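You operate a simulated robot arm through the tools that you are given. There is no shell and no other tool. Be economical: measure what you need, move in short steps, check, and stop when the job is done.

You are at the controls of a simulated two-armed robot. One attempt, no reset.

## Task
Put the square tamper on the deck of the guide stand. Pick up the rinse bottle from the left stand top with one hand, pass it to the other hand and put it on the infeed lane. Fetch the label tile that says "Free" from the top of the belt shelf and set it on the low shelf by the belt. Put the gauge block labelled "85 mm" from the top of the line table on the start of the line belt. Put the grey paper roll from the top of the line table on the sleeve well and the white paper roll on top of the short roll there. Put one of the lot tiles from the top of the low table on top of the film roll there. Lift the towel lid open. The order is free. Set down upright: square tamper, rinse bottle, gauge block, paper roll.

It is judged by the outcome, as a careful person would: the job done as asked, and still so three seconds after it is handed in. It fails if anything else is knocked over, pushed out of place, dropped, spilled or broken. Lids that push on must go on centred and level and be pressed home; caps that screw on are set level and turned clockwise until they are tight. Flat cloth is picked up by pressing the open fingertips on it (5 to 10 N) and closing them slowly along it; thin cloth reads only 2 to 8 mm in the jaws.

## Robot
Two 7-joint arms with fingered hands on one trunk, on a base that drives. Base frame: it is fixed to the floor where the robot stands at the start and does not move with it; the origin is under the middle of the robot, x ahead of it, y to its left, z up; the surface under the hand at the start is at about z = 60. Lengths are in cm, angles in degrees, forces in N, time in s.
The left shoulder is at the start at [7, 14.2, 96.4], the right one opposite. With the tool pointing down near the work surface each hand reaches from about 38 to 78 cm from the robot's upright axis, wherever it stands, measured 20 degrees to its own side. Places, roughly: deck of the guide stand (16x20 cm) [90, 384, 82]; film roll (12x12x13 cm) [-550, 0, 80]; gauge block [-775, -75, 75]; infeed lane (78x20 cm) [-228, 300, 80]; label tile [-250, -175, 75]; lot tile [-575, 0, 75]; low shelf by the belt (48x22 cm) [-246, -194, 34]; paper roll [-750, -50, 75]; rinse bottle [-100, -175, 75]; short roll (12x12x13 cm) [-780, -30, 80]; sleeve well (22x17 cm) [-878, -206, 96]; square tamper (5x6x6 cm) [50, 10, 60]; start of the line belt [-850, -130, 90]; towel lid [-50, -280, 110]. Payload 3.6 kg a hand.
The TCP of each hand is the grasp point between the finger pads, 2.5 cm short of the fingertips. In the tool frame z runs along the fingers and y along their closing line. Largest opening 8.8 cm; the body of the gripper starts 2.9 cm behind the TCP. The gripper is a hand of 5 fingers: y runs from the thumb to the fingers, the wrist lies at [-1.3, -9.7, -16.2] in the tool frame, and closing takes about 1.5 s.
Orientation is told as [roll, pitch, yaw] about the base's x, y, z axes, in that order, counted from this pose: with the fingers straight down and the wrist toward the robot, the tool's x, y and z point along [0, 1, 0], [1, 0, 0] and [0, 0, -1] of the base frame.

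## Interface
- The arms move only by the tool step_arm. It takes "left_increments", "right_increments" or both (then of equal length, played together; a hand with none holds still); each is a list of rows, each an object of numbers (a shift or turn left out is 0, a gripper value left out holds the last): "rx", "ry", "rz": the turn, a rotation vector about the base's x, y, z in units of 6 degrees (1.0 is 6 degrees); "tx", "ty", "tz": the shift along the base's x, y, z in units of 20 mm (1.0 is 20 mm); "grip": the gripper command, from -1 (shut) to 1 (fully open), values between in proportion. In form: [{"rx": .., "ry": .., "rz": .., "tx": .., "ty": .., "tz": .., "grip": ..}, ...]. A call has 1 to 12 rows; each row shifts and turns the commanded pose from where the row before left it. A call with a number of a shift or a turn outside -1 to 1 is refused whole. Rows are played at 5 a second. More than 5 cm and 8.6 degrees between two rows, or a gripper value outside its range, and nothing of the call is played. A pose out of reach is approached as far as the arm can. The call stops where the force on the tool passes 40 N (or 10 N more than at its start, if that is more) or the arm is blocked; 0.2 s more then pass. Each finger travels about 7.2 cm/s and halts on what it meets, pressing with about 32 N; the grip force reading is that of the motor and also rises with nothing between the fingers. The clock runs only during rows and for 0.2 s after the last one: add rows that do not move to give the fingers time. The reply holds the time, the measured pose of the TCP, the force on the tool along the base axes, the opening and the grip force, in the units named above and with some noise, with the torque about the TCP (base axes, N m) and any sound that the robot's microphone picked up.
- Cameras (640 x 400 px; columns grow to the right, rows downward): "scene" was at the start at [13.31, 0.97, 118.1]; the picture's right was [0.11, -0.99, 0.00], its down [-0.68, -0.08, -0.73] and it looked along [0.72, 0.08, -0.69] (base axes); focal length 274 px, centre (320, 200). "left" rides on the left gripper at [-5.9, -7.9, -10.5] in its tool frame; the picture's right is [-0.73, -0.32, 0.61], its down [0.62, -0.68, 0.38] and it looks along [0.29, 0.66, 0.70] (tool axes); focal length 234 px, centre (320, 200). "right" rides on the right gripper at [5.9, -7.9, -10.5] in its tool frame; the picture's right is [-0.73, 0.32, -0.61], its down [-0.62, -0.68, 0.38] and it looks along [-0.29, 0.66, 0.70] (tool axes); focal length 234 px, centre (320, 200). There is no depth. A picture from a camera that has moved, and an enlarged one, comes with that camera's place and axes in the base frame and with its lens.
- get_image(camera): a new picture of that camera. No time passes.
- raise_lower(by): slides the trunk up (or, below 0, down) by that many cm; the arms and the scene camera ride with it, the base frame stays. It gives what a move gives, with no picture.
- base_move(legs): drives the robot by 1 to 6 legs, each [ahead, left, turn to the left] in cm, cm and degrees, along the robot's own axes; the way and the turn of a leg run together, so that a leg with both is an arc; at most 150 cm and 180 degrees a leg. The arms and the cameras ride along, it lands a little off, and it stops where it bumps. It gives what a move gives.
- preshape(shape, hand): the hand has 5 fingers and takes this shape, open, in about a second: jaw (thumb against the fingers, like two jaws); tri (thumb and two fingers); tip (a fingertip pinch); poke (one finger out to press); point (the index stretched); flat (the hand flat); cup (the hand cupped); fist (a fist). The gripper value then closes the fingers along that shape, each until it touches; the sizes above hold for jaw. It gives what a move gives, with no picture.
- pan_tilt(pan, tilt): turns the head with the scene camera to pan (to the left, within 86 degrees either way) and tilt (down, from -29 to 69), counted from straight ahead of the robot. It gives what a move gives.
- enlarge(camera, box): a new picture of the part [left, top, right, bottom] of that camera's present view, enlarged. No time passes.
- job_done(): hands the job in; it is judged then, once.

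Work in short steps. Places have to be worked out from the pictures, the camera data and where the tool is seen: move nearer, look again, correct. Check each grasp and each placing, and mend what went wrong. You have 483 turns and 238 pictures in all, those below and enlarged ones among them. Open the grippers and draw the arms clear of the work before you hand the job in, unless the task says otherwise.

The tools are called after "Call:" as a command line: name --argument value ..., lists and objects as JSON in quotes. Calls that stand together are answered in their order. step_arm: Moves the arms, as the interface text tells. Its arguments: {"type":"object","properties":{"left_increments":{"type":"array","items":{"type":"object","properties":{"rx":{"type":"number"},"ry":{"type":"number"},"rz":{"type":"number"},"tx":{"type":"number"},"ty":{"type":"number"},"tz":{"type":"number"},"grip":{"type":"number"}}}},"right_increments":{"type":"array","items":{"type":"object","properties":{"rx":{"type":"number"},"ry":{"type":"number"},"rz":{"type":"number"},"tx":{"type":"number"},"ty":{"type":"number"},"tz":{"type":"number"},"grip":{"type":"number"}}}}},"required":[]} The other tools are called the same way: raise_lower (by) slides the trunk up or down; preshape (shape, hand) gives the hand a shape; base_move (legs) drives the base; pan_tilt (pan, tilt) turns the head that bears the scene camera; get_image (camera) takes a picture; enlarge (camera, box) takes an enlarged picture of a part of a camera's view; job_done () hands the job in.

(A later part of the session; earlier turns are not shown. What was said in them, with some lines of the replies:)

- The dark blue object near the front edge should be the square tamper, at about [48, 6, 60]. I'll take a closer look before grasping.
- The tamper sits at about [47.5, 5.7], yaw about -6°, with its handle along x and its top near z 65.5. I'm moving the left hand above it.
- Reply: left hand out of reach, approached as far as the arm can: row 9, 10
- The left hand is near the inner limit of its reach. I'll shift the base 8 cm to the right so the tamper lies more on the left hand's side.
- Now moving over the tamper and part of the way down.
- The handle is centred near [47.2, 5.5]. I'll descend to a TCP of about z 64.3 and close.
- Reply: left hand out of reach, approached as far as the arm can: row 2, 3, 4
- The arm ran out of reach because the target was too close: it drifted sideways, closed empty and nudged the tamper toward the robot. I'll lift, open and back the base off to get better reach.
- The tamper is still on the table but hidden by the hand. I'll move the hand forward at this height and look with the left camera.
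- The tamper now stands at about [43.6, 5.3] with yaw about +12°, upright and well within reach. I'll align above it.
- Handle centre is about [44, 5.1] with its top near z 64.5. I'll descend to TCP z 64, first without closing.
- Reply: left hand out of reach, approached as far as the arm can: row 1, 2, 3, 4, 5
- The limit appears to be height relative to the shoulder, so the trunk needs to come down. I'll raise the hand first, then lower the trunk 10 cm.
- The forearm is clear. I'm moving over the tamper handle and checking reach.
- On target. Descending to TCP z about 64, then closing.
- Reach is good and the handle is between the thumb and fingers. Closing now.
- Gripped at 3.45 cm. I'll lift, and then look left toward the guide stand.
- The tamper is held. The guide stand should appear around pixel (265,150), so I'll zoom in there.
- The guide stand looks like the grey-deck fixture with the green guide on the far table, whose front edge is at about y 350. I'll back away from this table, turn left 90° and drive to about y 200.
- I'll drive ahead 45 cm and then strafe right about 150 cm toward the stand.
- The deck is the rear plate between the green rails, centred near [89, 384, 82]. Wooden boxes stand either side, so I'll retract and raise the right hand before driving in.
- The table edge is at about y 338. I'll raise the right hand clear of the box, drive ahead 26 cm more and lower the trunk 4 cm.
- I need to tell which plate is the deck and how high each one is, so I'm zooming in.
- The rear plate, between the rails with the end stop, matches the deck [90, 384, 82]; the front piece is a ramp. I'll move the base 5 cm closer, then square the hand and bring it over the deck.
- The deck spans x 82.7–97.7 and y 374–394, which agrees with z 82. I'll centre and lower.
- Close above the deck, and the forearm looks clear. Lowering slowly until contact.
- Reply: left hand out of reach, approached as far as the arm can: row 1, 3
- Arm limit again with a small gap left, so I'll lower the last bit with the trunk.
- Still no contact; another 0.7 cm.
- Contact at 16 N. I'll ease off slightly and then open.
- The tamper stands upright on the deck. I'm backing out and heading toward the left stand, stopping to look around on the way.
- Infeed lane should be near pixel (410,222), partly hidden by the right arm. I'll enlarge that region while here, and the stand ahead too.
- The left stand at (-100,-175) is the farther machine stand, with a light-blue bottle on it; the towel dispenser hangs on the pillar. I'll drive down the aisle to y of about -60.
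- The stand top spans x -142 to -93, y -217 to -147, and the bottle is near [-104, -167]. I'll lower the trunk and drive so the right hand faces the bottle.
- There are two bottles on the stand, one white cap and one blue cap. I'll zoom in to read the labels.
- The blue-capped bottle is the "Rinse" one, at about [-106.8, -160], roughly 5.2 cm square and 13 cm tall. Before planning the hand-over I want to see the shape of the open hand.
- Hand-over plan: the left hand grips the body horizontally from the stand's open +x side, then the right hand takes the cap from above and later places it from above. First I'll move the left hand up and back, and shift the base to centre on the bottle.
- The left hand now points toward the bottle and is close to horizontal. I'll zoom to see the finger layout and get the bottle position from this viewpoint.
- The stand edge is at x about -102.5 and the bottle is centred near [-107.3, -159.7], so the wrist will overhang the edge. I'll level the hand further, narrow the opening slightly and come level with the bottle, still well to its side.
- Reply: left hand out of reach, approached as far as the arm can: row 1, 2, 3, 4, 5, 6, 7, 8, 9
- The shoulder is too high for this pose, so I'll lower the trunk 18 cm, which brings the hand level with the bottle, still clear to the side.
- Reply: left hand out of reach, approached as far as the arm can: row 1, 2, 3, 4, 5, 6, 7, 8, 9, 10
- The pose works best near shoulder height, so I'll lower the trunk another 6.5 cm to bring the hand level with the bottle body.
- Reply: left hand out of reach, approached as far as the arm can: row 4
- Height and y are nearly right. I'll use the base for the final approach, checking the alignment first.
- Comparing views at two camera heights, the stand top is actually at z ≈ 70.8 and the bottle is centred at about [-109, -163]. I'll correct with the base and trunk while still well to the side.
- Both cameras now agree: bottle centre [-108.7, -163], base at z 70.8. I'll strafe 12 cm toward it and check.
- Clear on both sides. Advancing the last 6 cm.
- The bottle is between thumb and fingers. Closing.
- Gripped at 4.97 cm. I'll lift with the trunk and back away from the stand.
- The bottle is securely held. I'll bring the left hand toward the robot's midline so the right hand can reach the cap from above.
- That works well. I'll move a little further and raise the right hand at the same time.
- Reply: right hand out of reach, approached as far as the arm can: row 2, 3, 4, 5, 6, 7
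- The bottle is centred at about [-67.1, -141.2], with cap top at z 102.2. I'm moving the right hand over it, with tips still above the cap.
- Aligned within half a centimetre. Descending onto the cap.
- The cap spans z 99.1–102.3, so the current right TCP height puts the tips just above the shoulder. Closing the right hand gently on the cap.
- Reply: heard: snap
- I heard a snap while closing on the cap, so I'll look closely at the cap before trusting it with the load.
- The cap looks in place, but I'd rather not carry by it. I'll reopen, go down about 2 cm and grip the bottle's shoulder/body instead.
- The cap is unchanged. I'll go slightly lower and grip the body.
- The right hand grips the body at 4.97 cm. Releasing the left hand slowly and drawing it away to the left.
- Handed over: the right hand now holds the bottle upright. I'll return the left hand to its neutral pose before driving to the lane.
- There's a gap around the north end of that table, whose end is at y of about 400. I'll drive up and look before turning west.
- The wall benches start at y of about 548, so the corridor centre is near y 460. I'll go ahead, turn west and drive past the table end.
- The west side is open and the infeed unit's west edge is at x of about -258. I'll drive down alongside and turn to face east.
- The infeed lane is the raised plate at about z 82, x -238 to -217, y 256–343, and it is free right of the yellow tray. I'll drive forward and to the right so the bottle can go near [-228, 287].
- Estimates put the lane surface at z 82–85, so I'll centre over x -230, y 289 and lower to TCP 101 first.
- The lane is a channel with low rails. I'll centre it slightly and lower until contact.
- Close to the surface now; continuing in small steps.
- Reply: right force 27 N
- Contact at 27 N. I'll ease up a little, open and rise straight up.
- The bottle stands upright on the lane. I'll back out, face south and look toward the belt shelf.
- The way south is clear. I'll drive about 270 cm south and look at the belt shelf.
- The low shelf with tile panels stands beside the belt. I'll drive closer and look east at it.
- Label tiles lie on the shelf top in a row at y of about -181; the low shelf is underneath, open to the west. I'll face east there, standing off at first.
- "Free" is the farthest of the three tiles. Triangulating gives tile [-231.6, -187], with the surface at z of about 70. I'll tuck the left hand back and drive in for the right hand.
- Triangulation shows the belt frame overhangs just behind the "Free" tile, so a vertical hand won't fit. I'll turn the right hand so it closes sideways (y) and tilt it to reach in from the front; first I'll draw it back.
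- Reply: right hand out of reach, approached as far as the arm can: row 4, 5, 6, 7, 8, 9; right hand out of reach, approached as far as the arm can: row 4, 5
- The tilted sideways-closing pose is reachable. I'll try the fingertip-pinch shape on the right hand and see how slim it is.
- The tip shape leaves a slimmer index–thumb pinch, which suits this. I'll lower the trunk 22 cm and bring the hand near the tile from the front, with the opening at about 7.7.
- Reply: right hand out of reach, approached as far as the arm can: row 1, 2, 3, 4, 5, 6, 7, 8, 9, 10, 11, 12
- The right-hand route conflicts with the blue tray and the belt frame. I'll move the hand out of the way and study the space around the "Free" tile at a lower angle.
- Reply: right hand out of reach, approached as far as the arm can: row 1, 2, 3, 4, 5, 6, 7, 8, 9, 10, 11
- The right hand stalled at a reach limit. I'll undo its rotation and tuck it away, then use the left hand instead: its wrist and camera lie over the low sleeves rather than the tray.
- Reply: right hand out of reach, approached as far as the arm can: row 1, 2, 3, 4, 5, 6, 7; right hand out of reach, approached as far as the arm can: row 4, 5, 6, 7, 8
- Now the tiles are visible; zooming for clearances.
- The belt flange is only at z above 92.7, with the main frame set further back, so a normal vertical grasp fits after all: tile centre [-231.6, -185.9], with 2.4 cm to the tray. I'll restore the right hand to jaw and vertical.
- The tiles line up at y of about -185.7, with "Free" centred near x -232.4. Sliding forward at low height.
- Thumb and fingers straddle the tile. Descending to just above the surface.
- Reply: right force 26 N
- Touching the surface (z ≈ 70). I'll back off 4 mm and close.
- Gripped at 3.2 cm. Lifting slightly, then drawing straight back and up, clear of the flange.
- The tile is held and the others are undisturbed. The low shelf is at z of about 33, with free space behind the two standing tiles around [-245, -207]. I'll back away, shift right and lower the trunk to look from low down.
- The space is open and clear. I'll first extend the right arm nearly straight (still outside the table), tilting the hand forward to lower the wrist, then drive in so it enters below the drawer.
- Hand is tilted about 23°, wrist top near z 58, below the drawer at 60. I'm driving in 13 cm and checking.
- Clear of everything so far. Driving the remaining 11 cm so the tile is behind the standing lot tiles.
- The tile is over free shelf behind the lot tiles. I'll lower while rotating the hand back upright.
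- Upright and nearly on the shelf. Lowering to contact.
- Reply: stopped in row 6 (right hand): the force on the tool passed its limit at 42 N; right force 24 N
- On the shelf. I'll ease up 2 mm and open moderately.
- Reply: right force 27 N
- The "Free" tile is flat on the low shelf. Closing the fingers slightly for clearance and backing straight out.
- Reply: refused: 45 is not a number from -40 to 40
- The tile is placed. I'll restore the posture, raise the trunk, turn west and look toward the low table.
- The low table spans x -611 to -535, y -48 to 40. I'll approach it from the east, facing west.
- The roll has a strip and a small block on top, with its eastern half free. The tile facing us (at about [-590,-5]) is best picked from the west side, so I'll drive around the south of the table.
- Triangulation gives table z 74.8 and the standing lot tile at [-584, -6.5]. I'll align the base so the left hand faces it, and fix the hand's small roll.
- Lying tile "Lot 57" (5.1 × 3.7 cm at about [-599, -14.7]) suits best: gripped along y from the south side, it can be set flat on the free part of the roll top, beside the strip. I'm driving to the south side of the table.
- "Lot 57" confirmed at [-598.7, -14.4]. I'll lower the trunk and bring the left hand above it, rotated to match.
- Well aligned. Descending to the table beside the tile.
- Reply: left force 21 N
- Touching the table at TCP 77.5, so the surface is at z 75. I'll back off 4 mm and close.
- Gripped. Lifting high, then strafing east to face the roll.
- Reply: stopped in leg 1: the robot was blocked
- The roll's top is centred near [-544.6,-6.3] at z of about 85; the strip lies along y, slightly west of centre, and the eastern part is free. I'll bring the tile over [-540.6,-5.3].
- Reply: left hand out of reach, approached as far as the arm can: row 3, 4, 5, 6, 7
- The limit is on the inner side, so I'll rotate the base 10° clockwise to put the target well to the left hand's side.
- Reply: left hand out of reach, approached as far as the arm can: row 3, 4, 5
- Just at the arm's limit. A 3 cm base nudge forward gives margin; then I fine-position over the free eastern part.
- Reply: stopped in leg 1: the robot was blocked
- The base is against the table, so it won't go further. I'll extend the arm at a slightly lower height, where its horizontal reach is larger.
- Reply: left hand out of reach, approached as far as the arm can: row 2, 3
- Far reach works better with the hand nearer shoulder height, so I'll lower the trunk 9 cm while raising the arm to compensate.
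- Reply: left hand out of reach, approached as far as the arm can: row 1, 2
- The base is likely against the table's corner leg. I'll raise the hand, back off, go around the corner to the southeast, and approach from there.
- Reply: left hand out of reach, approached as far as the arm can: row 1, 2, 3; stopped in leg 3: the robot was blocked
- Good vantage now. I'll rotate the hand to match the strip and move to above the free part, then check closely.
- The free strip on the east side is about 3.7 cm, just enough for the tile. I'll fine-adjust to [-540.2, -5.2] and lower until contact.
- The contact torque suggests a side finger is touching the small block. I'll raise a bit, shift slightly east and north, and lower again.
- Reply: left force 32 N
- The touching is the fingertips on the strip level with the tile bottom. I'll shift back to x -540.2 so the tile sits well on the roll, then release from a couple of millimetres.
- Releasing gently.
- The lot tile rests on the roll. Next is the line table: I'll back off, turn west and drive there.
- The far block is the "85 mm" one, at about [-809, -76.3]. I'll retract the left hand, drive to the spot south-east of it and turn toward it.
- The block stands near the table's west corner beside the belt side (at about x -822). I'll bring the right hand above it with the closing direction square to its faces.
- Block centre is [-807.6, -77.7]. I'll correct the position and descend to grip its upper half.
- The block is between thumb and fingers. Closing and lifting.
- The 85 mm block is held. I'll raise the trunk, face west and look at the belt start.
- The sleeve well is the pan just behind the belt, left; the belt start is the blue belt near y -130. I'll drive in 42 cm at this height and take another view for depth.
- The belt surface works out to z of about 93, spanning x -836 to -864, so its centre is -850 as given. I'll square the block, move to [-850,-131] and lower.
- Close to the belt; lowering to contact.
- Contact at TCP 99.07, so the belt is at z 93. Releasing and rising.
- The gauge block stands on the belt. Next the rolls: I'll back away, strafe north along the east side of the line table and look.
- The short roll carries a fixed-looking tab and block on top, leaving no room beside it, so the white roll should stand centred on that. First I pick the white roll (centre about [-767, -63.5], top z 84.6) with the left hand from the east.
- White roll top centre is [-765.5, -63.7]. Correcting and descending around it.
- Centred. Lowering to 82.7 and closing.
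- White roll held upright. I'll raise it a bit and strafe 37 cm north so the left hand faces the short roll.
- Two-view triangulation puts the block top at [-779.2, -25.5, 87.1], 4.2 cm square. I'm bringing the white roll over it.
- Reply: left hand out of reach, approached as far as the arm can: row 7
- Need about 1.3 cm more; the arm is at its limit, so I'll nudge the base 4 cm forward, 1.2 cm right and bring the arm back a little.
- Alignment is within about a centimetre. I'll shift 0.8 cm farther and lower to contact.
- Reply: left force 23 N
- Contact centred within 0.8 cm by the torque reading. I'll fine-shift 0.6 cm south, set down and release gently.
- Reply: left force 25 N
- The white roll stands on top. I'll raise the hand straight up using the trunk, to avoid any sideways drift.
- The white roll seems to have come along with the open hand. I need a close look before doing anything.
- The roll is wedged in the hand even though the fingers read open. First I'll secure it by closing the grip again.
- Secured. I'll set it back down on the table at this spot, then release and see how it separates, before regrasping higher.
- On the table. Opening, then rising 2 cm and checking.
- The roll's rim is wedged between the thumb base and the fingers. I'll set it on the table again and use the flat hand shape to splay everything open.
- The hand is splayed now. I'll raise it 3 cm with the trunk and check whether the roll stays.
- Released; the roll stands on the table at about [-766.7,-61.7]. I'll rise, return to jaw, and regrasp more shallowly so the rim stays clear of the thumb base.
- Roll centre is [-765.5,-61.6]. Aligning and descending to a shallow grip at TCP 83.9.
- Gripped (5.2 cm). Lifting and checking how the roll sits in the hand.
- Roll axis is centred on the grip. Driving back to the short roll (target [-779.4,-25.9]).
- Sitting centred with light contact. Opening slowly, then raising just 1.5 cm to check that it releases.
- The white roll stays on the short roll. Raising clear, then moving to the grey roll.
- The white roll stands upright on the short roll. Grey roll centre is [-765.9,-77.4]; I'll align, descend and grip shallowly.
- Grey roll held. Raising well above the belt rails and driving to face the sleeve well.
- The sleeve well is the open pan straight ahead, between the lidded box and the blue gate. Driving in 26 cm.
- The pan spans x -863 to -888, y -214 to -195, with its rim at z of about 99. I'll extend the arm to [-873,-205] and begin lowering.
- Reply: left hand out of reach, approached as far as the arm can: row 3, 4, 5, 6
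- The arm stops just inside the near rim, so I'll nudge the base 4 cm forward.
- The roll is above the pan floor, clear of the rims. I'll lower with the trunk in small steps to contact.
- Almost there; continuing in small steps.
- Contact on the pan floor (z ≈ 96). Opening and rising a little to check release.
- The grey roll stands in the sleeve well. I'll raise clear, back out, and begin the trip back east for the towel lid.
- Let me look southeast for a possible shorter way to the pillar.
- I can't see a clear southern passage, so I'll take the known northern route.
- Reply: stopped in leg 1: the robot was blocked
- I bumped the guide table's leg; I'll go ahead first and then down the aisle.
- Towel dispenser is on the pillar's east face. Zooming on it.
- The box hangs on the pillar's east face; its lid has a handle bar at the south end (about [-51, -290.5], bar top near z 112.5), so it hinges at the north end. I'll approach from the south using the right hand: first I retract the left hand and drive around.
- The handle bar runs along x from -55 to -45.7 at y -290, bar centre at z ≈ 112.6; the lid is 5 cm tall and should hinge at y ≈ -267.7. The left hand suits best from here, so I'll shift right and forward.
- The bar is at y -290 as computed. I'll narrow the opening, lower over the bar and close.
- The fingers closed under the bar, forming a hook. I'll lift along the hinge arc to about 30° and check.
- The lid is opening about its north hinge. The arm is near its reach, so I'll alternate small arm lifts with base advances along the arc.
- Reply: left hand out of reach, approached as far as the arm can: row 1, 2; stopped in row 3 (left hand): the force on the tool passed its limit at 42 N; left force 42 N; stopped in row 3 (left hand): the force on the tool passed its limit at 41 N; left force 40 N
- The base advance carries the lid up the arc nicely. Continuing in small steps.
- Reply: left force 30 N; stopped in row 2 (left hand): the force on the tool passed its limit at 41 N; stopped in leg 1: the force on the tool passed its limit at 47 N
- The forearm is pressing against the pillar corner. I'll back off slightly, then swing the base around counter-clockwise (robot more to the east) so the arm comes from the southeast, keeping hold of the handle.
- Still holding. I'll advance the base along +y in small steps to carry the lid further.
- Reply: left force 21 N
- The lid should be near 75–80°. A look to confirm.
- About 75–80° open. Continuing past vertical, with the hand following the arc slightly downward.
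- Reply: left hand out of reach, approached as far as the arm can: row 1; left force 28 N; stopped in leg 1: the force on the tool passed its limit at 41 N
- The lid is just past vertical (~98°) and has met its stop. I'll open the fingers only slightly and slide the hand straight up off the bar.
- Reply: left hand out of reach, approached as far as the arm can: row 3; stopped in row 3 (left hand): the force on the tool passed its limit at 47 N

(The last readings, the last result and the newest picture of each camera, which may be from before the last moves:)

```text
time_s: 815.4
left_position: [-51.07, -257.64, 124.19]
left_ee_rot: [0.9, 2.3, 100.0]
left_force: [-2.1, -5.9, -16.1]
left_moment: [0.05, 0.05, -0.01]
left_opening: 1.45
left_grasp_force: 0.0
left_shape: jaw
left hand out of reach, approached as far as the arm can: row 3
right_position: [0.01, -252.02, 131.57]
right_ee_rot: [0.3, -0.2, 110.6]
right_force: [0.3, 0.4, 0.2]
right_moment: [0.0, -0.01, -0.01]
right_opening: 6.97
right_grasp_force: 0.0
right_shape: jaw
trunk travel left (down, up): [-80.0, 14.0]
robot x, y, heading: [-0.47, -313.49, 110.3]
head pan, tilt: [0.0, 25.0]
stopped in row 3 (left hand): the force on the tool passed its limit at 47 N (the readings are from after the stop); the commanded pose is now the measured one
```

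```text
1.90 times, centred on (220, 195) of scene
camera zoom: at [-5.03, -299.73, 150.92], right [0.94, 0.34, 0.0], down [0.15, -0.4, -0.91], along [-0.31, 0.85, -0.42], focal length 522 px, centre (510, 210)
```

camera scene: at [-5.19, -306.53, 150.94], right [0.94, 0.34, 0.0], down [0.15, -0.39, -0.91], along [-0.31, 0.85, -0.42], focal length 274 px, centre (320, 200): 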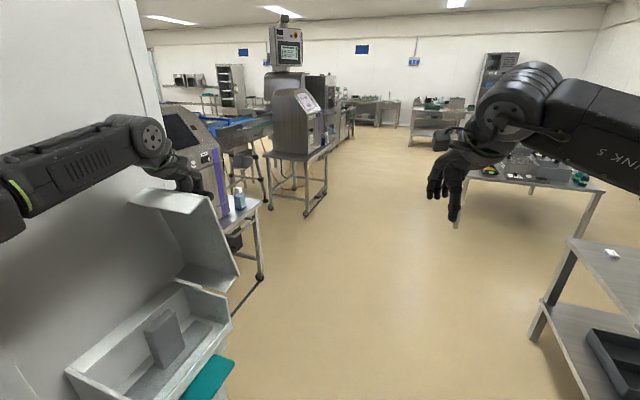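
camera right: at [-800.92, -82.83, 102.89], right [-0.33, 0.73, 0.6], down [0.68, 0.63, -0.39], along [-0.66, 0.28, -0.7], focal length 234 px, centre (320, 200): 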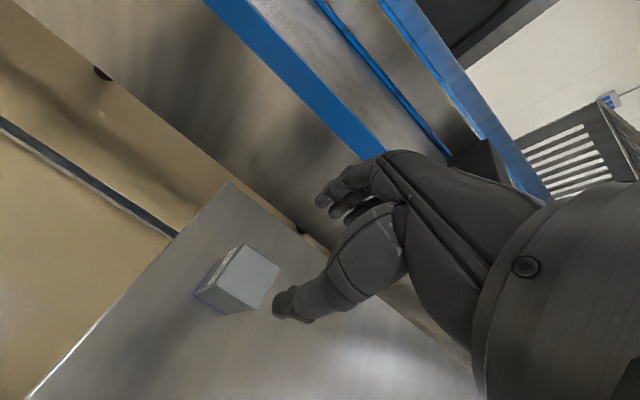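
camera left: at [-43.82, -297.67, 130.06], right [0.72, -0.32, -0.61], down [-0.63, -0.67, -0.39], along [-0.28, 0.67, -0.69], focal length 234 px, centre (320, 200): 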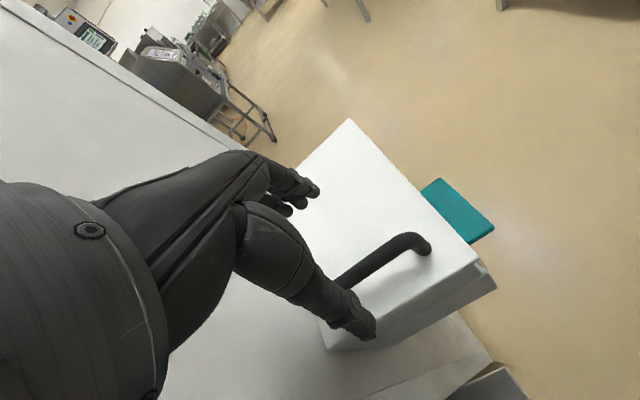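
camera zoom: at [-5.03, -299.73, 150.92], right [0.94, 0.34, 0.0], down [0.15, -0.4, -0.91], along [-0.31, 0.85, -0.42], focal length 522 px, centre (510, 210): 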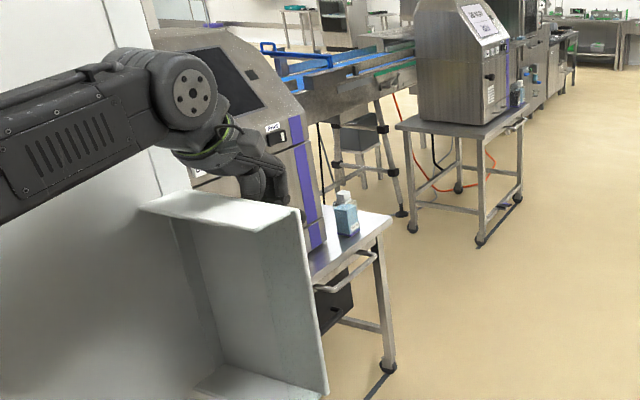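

Opening is still too small to clear the bar. I'll drop back slightly, open to about 3 cm and try again.

Call:
step_arm --left_increments '[{"tz": -0.5}, {"grip": -0.3}, {"grip": -0.25}, {"grip": -0.25}, {}]'

Call:
step_arm --left_increments '[{"tz": 0.4}, {"tz": 0.5}, {"tz": 0.6}, {}]'

```text
time_s: 816.6
left_position: [-50.81, -257.48, 123.47]
left_ee_rot: [0.8, 2.0, 99.9]
left_force: [0.4, 0.9, -0.2]
left_moment: [0.01, 0.03, 0.02]
left_opening: 1.6
left_grasp_force: 0.1
left_shape: jaw
right_position: [0.24, -252.07, 131.52]
right_ee_rot: [0.5, -0.2, 110.6]
right_force: [0.2, 0.3, 0.1]
right_moment: [-0.01, 0.0, 0.03]
right_opening: 7.03
right_grasp_force: 0.0
right_shape: jaw
trunk travel left (down, up): [-80.0, 14.0]
robot x, y, heading: [0.13, -313.46, 110.2]
head pan, tilt: [0.0, 25.0]
```

```text
time_s: 817.2
left_position: [-51.12, -257.98, 124.38]
left_ee_rot: [1.0, 3.1, 100.0]
left_force: [0.0, -5.8, -15.1]
left_moment: [0.03, 0.0, 0.0]
left_opening: 1.7
left_grasp_force: 0.1
left_shape: jaw
left hand out of reach, approached as far as the arm can: row 3
right_position: [0.13, -252.1, 131.41]
right_ee_rot: [0.4, -0.1, 110.5]
right_force: [-0.1, -0.3, 0.8]
right_moment: [-0.01, 0.01, 0.02]
right_opening: 7.03
right_grasp_force: 0.0
right_shape: jaw
trunk travel left (down, up): [-80.0, 14.0]
robot x, y, heading: [0.5, -313.09, 109.8]
head pan, tilt: [0.0, 25.0]
stopped in row 3 (left hand): the force on the tool passed its limit at 48 N (the readings are from after the stop); the commanded pose is now the measured one
```

The thumb is caught between the bar and the lid plate. The flat shape swings the thumb aside, so I'll relax, slide a little west along the bar for clearance, and switch to flat.

Call:
step_arm --left_increments '[{"tz": -0.45, "grip": -0.5}, {"tx": -0.4}, {"tx": -0.4}, {}]'

Call:
preshape --shape "flat" --hand "left"

Call:
enlarge --camera "scene" --box '[140, 90, 300, 300]'

```text
time_s: 818.2
left_position: [-52.44, -258.14, 123.78]
left_ee_rot: [1.0, 2.7, 99.9]
left_force: [0.0, 0.4, 0.5]
left_moment: [-0.02, 0.01, 0.02]
left_opening: 1.38
left_grasp_force: 0.1
left_shape: jaw
right_position: [0.14, -252.19, 131.56]
right_ee_rot: [0.5, -0.2, 110.6]
right_force: [0.6, 0.4, -0.1]
right_moment: [-0.01, -0.04, -0.02]
right_opening: 7.04
right_grasp_force: 0.0
right_shape: jaw
trunk travel left (down, up): [-80.0, 14.0]
robot x, y, heading: [0.03, -313.39, 110.2]
head pan, tilt: [0.0, 25.0]
```

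```text
time_s: 819.1
left_position: [-53.12, -258.45, 123.27]
left_ee_rot: [0.8, 3.1, 100.0]
left_force: [-9.2, -21.0, -29.9]
left_moment: [-1.71, 1.36, -1.34]
left_opening: 8.08
left_grasp_force: 0.1
left_shape: flat
right_position: [-0.54, -252.28, 131.58]
right_ee_rot: [0.1, -0.2, 110.8]
right_force: [0.3, -0.7, 0.6]
right_moment: [0.0, 0.0, -0.01]
right_opening: 6.99
right_grasp_force: 0.1
right_shape: jaw
trunk travel left (down, up): [-80.0, 14.0]
robot x, y, heading: [-0.18, -313.34, 110.1]
head pan, tilt: [0.0, 25.0]
```

```text
1.90 times, centred on (220, 195) of scene
camera zoom: at [-5.62, -299.98, 150.88], right [0.94, 0.35, 0.01], down [0.15, -0.4, -0.91], along [-0.31, 0.85, -0.42], focal length 522 px, centre (510, 210)
```

zoom: 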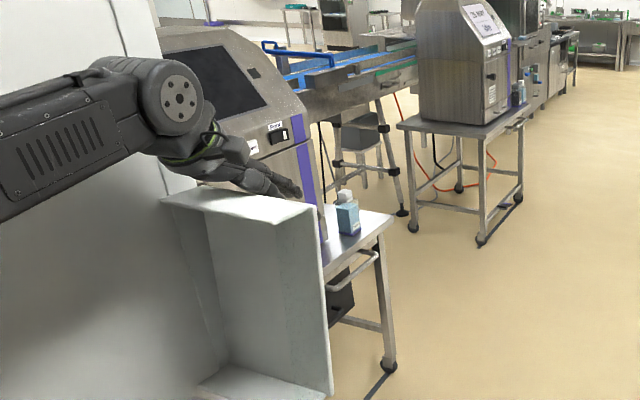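

The hand has splayed. Easing upward gently.

Call:
step_arm --left_increments '[{"tz": 0.2, "ty": 0.2}, {"tz": 0.3, "ty": 0.2}, {}]'

Call:
raise_lower --by 2

Call:
enlarge --camera "left" --box '[180, 120, 500, 360]'

```text
time_s: 820.0
left_position: [-52.33, -258.05, 124.37]
left_ee_rot: [0.8, 2.3, 99.9]
left_force: [-0.8, -0.1, 1.0]
left_moment: [0.01, -0.04, -0.02]
left_opening: 8.06
left_grasp_force: 0.0
left_shape: flat
left hand out of reach, approached as far as the arm can: row 1, 2
right_position: [0.04, -252.1, 131.57]
right_ee_rot: [0.3, -0.2, 110.5]
right_force: [0.1, 0.4, 0.3]
right_moment: [-0.01, -0.01, -0.01]
right_opening: 7.02
right_grasp_force: 0.1
right_shape: jaw
trunk travel left (down, up): [-80.0, 14.0]
robot x, y, heading: [-0.09, -312.91, 110.3]
head pan, tilt: [0.0, 25.0]
```

```text
time_s: 820.6
left_position: [-52.39, -258.11, 126.35]
left_ee_rot: [0.8, 2.7, 99.9]
left_force: [-0.7, 0.1, -1.0]
left_moment: [-0.01, 0.0, -0.02]
left_opening: 8.05
left_grasp_force: 0.0
left_shape: flat
right_position: [0.1, -252.15, 133.51]
right_ee_rot: [0.2, -0.3, 110.7]
right_force: [-0.1, 0.3, 0.2]
right_moment: [0.0, -0.02, 0.02]
right_opening: 7.04
right_grasp_force: 0.1
right_shape: jaw
trunk travel left (down, up): [-82.0, 12.0]
robot x, y, heading: [-0.01, -313.7, 110.1]
head pan, tilt: [0.0, 25.0]
```

```text
1.67 times, centred on (340, 240) of left
camera zoom: at [-45.16, -264.55, 137.03], right [0.77, -0.22, -0.6], down [-0.5, -0.8, -0.34], along [-0.4, 0.56, -0.72], focal length 390 px, centre (287, 133)
```

zoom: 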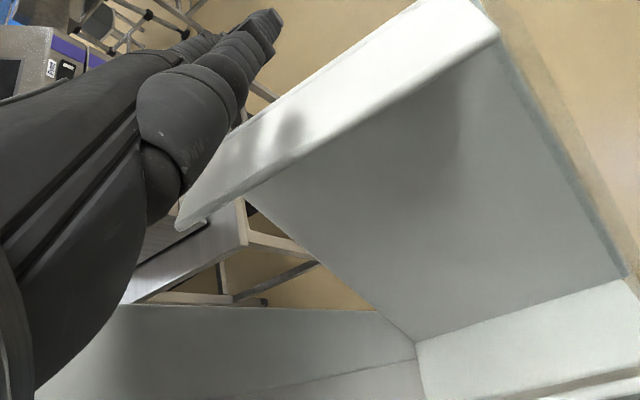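

Forces are near zero and the lid stands open. Raising the hand straight up, clear of the lid.

Call:
raise_lower --by 5

Call:
raise_lower --by 6

Call:
enlarge --camera "scene" --box '[100, 90, 300, 330]'

```text
time_s: 821.5
left_position: [-52.32, -258.18, 131.26]
left_ee_rot: [1.0, 2.8, 99.8]
left_force: [-0.6, -0.4, -0.5]
left_moment: [0.01, 0.01, -0.01]
left_opening: 8.06
left_grasp_force: 0.1
left_shape: flat
right_position: [0.22, -252.12, 138.4]
right_ee_rot: [0.4, -0.2, 110.5]
right_force: [-1.5, -0.1, 1.0]
right_moment: [0.01, -0.04, 0.01]
right_opening: 7.04
right_grasp_force: 0.1
right_shape: jaw
trunk travel left (down, up): [-87.0, 7.0]
robot x, y, heading: [-0.1, -312.92, 110.0]
head pan, tilt: [0.0, 25.0]
```

```text
time_s: 822.5
left_position: [-52.32, -258.23, 137.27]
left_ee_rot: [1.0, 2.7, 99.9]
left_force: [0.4, 0.0, 0.5]
left_moment: [-0.01, 0.01, -0.02]
left_opening: 8.05
left_grasp_force: 0.1
left_shape: flat
right_position: [0.09, -252.18, 144.52]
right_ee_rot: [0.4, -0.2, 110.7]
right_force: [-0.6, 0.3, -0.5]
right_moment: [0.02, -0.01, 0.02]
right_opening: 7.01
right_grasp_force: 0.1
right_shape: jaw
trunk travel left (down, up): [-93.0, 1.0]
robot x, y, heading: [0.18, -313.28, 110.5]
head pan, tilt: [0.0, 25.0]
```

```text
1.67 times, centred on (200, 210) of scene
camera zoom: at [-4.88, -299.78, 163.93], right [0.94, 0.34, 0.0], down [0.15, -0.4, -0.91], along [-0.31, 0.85, -0.42], focal length 457 px, centre (520, 183)
```

zoom: 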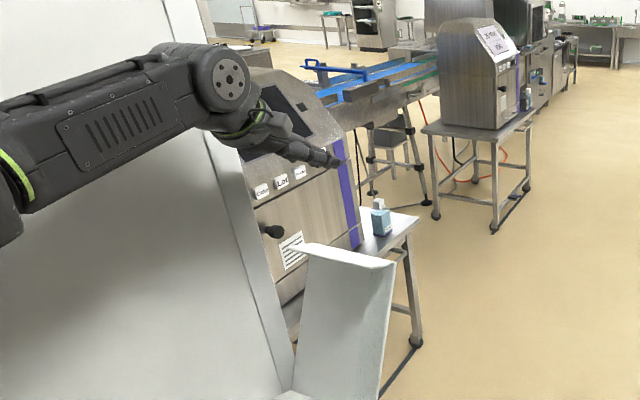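

The lid stays open and the arm is above it. I'll draw away to the east and check the lid once more.

Call:
base_move --legs '[[0, -30, 0], [-15, 0, 0], [0, 0, -15]]'

Call:
get_image --camera "scene"

```text
time_s: 826.5
left_position: [-2.86, -250.41, 137.28]
left_ee_rot: [0.8, 2.6, 85.2]
left_force: [-0.1, -0.6, 0.3]
left_moment: [0.03, -0.03, 0.02]
left_opening: 8.09
left_grasp_force: 0.2
left_shape: flat
right_position: [49.3, -257.99, 144.54]
right_ee_rot: [0.3, -0.4, 95.8]
right_force: [-0.1, -0.5, 1.2]
right_moment: [0.0, -0.03, 0.05]
right_opening: 7.02
right_grasp_force: 0.1
right_shape: jaw
trunk travel left (down, up): [-93.0, 1.0]
robot x, y, heading: [33.51, -317.03, 95.4]
head pan, tilt: [0.0, 25.0]
```

```text
11 pictures are left
camera scene: at [32.37, -302.82, 163.94], right [1.0, 0.09, 0.0], down [0.04, -0.42, -0.91], along [-0.08, 0.9, -0.42], focal length 274 px, centre (320, 200)
```

scene: 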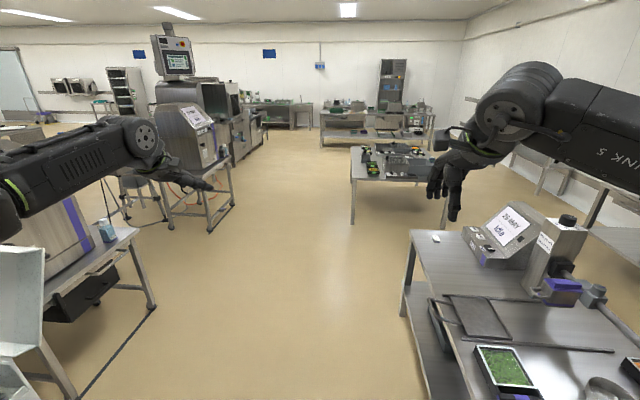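

The lid remains open. I'll zoom far across the room to confirm the tamper is still standing on the guide stand.

Call:
enlarge --camera "scene" --box '[345, 95, 405, 130]'

Call:
pan_tilt --pan 60 --tilt 25

Call:
get_image --camera "scene"

```text
10.67 times, centred on (375, 112) of scene
camera zoom: at [32.37, -302.82, 163.94], right [1.0, 0.09, 0.0], down [0.04, -0.42, -0.91], along [-0.08, 0.9, -0.42], focal length 2925 px, centre (-267, 1133)
```

zoom: 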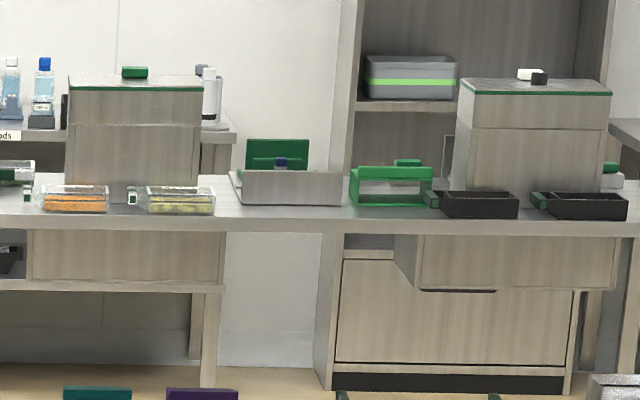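

```text
time_s: 827.8
left_position: [-2.71, -250.31, 137.31]
left_ee_rot: [0.9, 2.5, 85.0]
left_force: [-0.2, 0.0, 0.1]
left_moment: [-0.03, 0.02, -0.04]
left_opening: 8.05
left_grasp_force: 0.1
left_shape: flat
right_position: [49.45, -258.01, 144.6]
right_ee_rot: [0.3, -0.2, 95.7]
right_force: [0.6, -0.1, 1.0]
right_moment: [0.01, 0.04, -0.02]
right_opening: 7.03
right_grasp_force: 0.0
right_shape: jaw
trunk travel left (down, up): [-93.0, 1.0]
robot x, y, heading: [33.59, -317.04, 95.3]
head pan, tilt: [60.0, 25.0]
```

```text
9 pictures are left
camera scene: at [24.96, -308.06, 163.94], right [0.42, 0.91, 0.0], down [0.38, -0.18, -0.91], along [-0.82, 0.38, -0.42], focal length 274 px, centre (320, 200)
```

scene: 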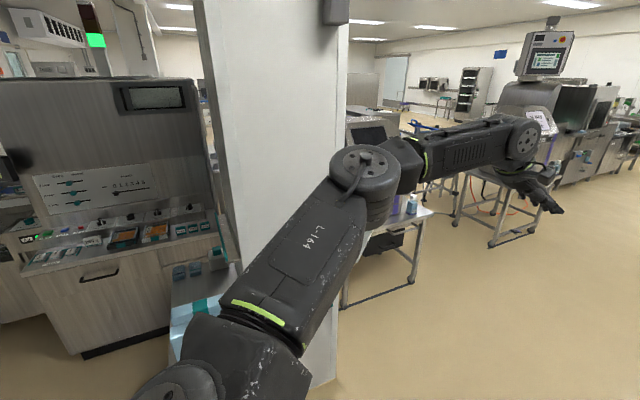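

The tamper still stands on its deck. I'll return the left hand to open jaw and take a last look at the lid from a clear angle.

Call:
preshape --shape "jaw" --hand "left"

Call:
step_arm --left_increments '[{"grip": 1}, {"grip": 1}, {}]' --right_increments '[{"grip": 1}, {"grip": 1}, {}]'

Call:
pan_tilt --pan 35 --tilt 40

Call:
get_image --camera "scene"

```text
time_s: 828.7
left_position: [-2.69, -250.3, 137.15]
left_ee_rot: [1.0, 2.5, 85.0]
left_force: [0.4, 0.5, 0.2]
left_moment: [0.0, 0.02, -0.01]
left_opening: 8.8
left_grasp_force: 0.1
left_shape: jaw
right_position: [49.57, -257.9, 144.47]
right_ee_rot: [0.4, -0.2, 95.8]
right_force: [-0.3, 0.0, -0.3]
right_moment: [0.0, -0.02, -0.03]
right_opening: 7.02
right_grasp_force: 0.1
right_shape: jaw
trunk travel left (down, up): [-93.0, 1.0]
robot x, y, heading: [33.85, -316.6, 95.4]
head pan, tilt: [60.0, 25.0]
```

```text
time_s: 829.5
left_position: [-2.72, -250.24, 137.38]
left_ee_rot: [1.0, 2.6, 85.1]
left_force: [0.0, -0.6, 0.8]
left_moment: [-0.02, -0.01, 0.01]
left_opening: 8.78
left_grasp_force: 0.1
left_shape: jaw
right_position: [49.48, -257.99, 144.69]
right_ee_rot: [0.3, -0.2, 95.8]
right_force: [0.2, 0.3, 0.3]
right_moment: [0.02, -0.01, 0.04]
right_opening: 8.75
right_grasp_force: 0.1
right_shape: jaw
trunk travel left (down, up): [-93.0, 1.0]
robot x, y, heading: [33.77, -317.18, 95.4]
head pan, tilt: [60.0, 25.0]
```

```text
time_s: 830.4
left_position: [-2.65, -250.31, 137.44]
left_ee_rot: [0.9, 2.7, 85.2]
left_force: [0.4, 0.2, 0.3]
left_moment: [-0.02, -0.01, 0.02]
left_opening: 8.77
left_grasp_force: 0.1
left_shape: jaw
right_position: [49.48, -258.12, 144.49]
right_ee_rot: [0.4, -0.2, 95.7]
right_force: [0.6, 0.2, -0.1]
right_moment: [0.03, 0.0, -0.01]
right_opening: 8.76
right_grasp_force: 0.0
right_shape: jaw
trunk travel left (down, up): [-93.0, 1.0]
robot x, y, heading: [33.94, -317.18, 95.4]
head pan, tilt: [35.0, 40.0]
```

```text
8 pictures are left
camera scene: at [27.85, -305.42, 161.61], right [0.76, 0.65, 0.0], down [0.42, -0.49, -0.77], along [-0.5, 0.58, -0.64], focal length 274 px, centre (320, 200)
```

scene: 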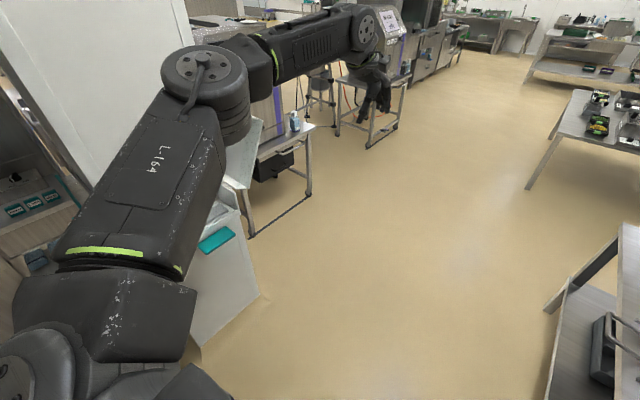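

The towel lid stands open and both arms are clear with grippers open. Every item has been placed, so I'm handing in the job.

Call:
job_done

```text
The job is handed in.
```

All the tasks are done and the job is handed in; the tamper and the open towel lid were rechecked at the end, the other items only when they were placed.

- **Tamper:** I nudged it about 3 cm on a missed first grasp, then placed it upright on the deck. I later bumped the guide table's leg, and the tamper was still standing afterwards.
- **Rinse bottle:** I heard a snap when the right hand first closed on the cap. The cap looked unchanged, so I carried it by the body instead.
- **White paper roll:** the short roll has a tab and block fixed on top, so the white roll stands on that block rather than on the flat of the roll.
- **Lot tile:** "Lot 57" lies on the film roll beside a similar block; it fits the gap closely and may sit slightly on the strip.
- **Towel lid:** while lifting it, my forearm pressed briefly against the pillar.
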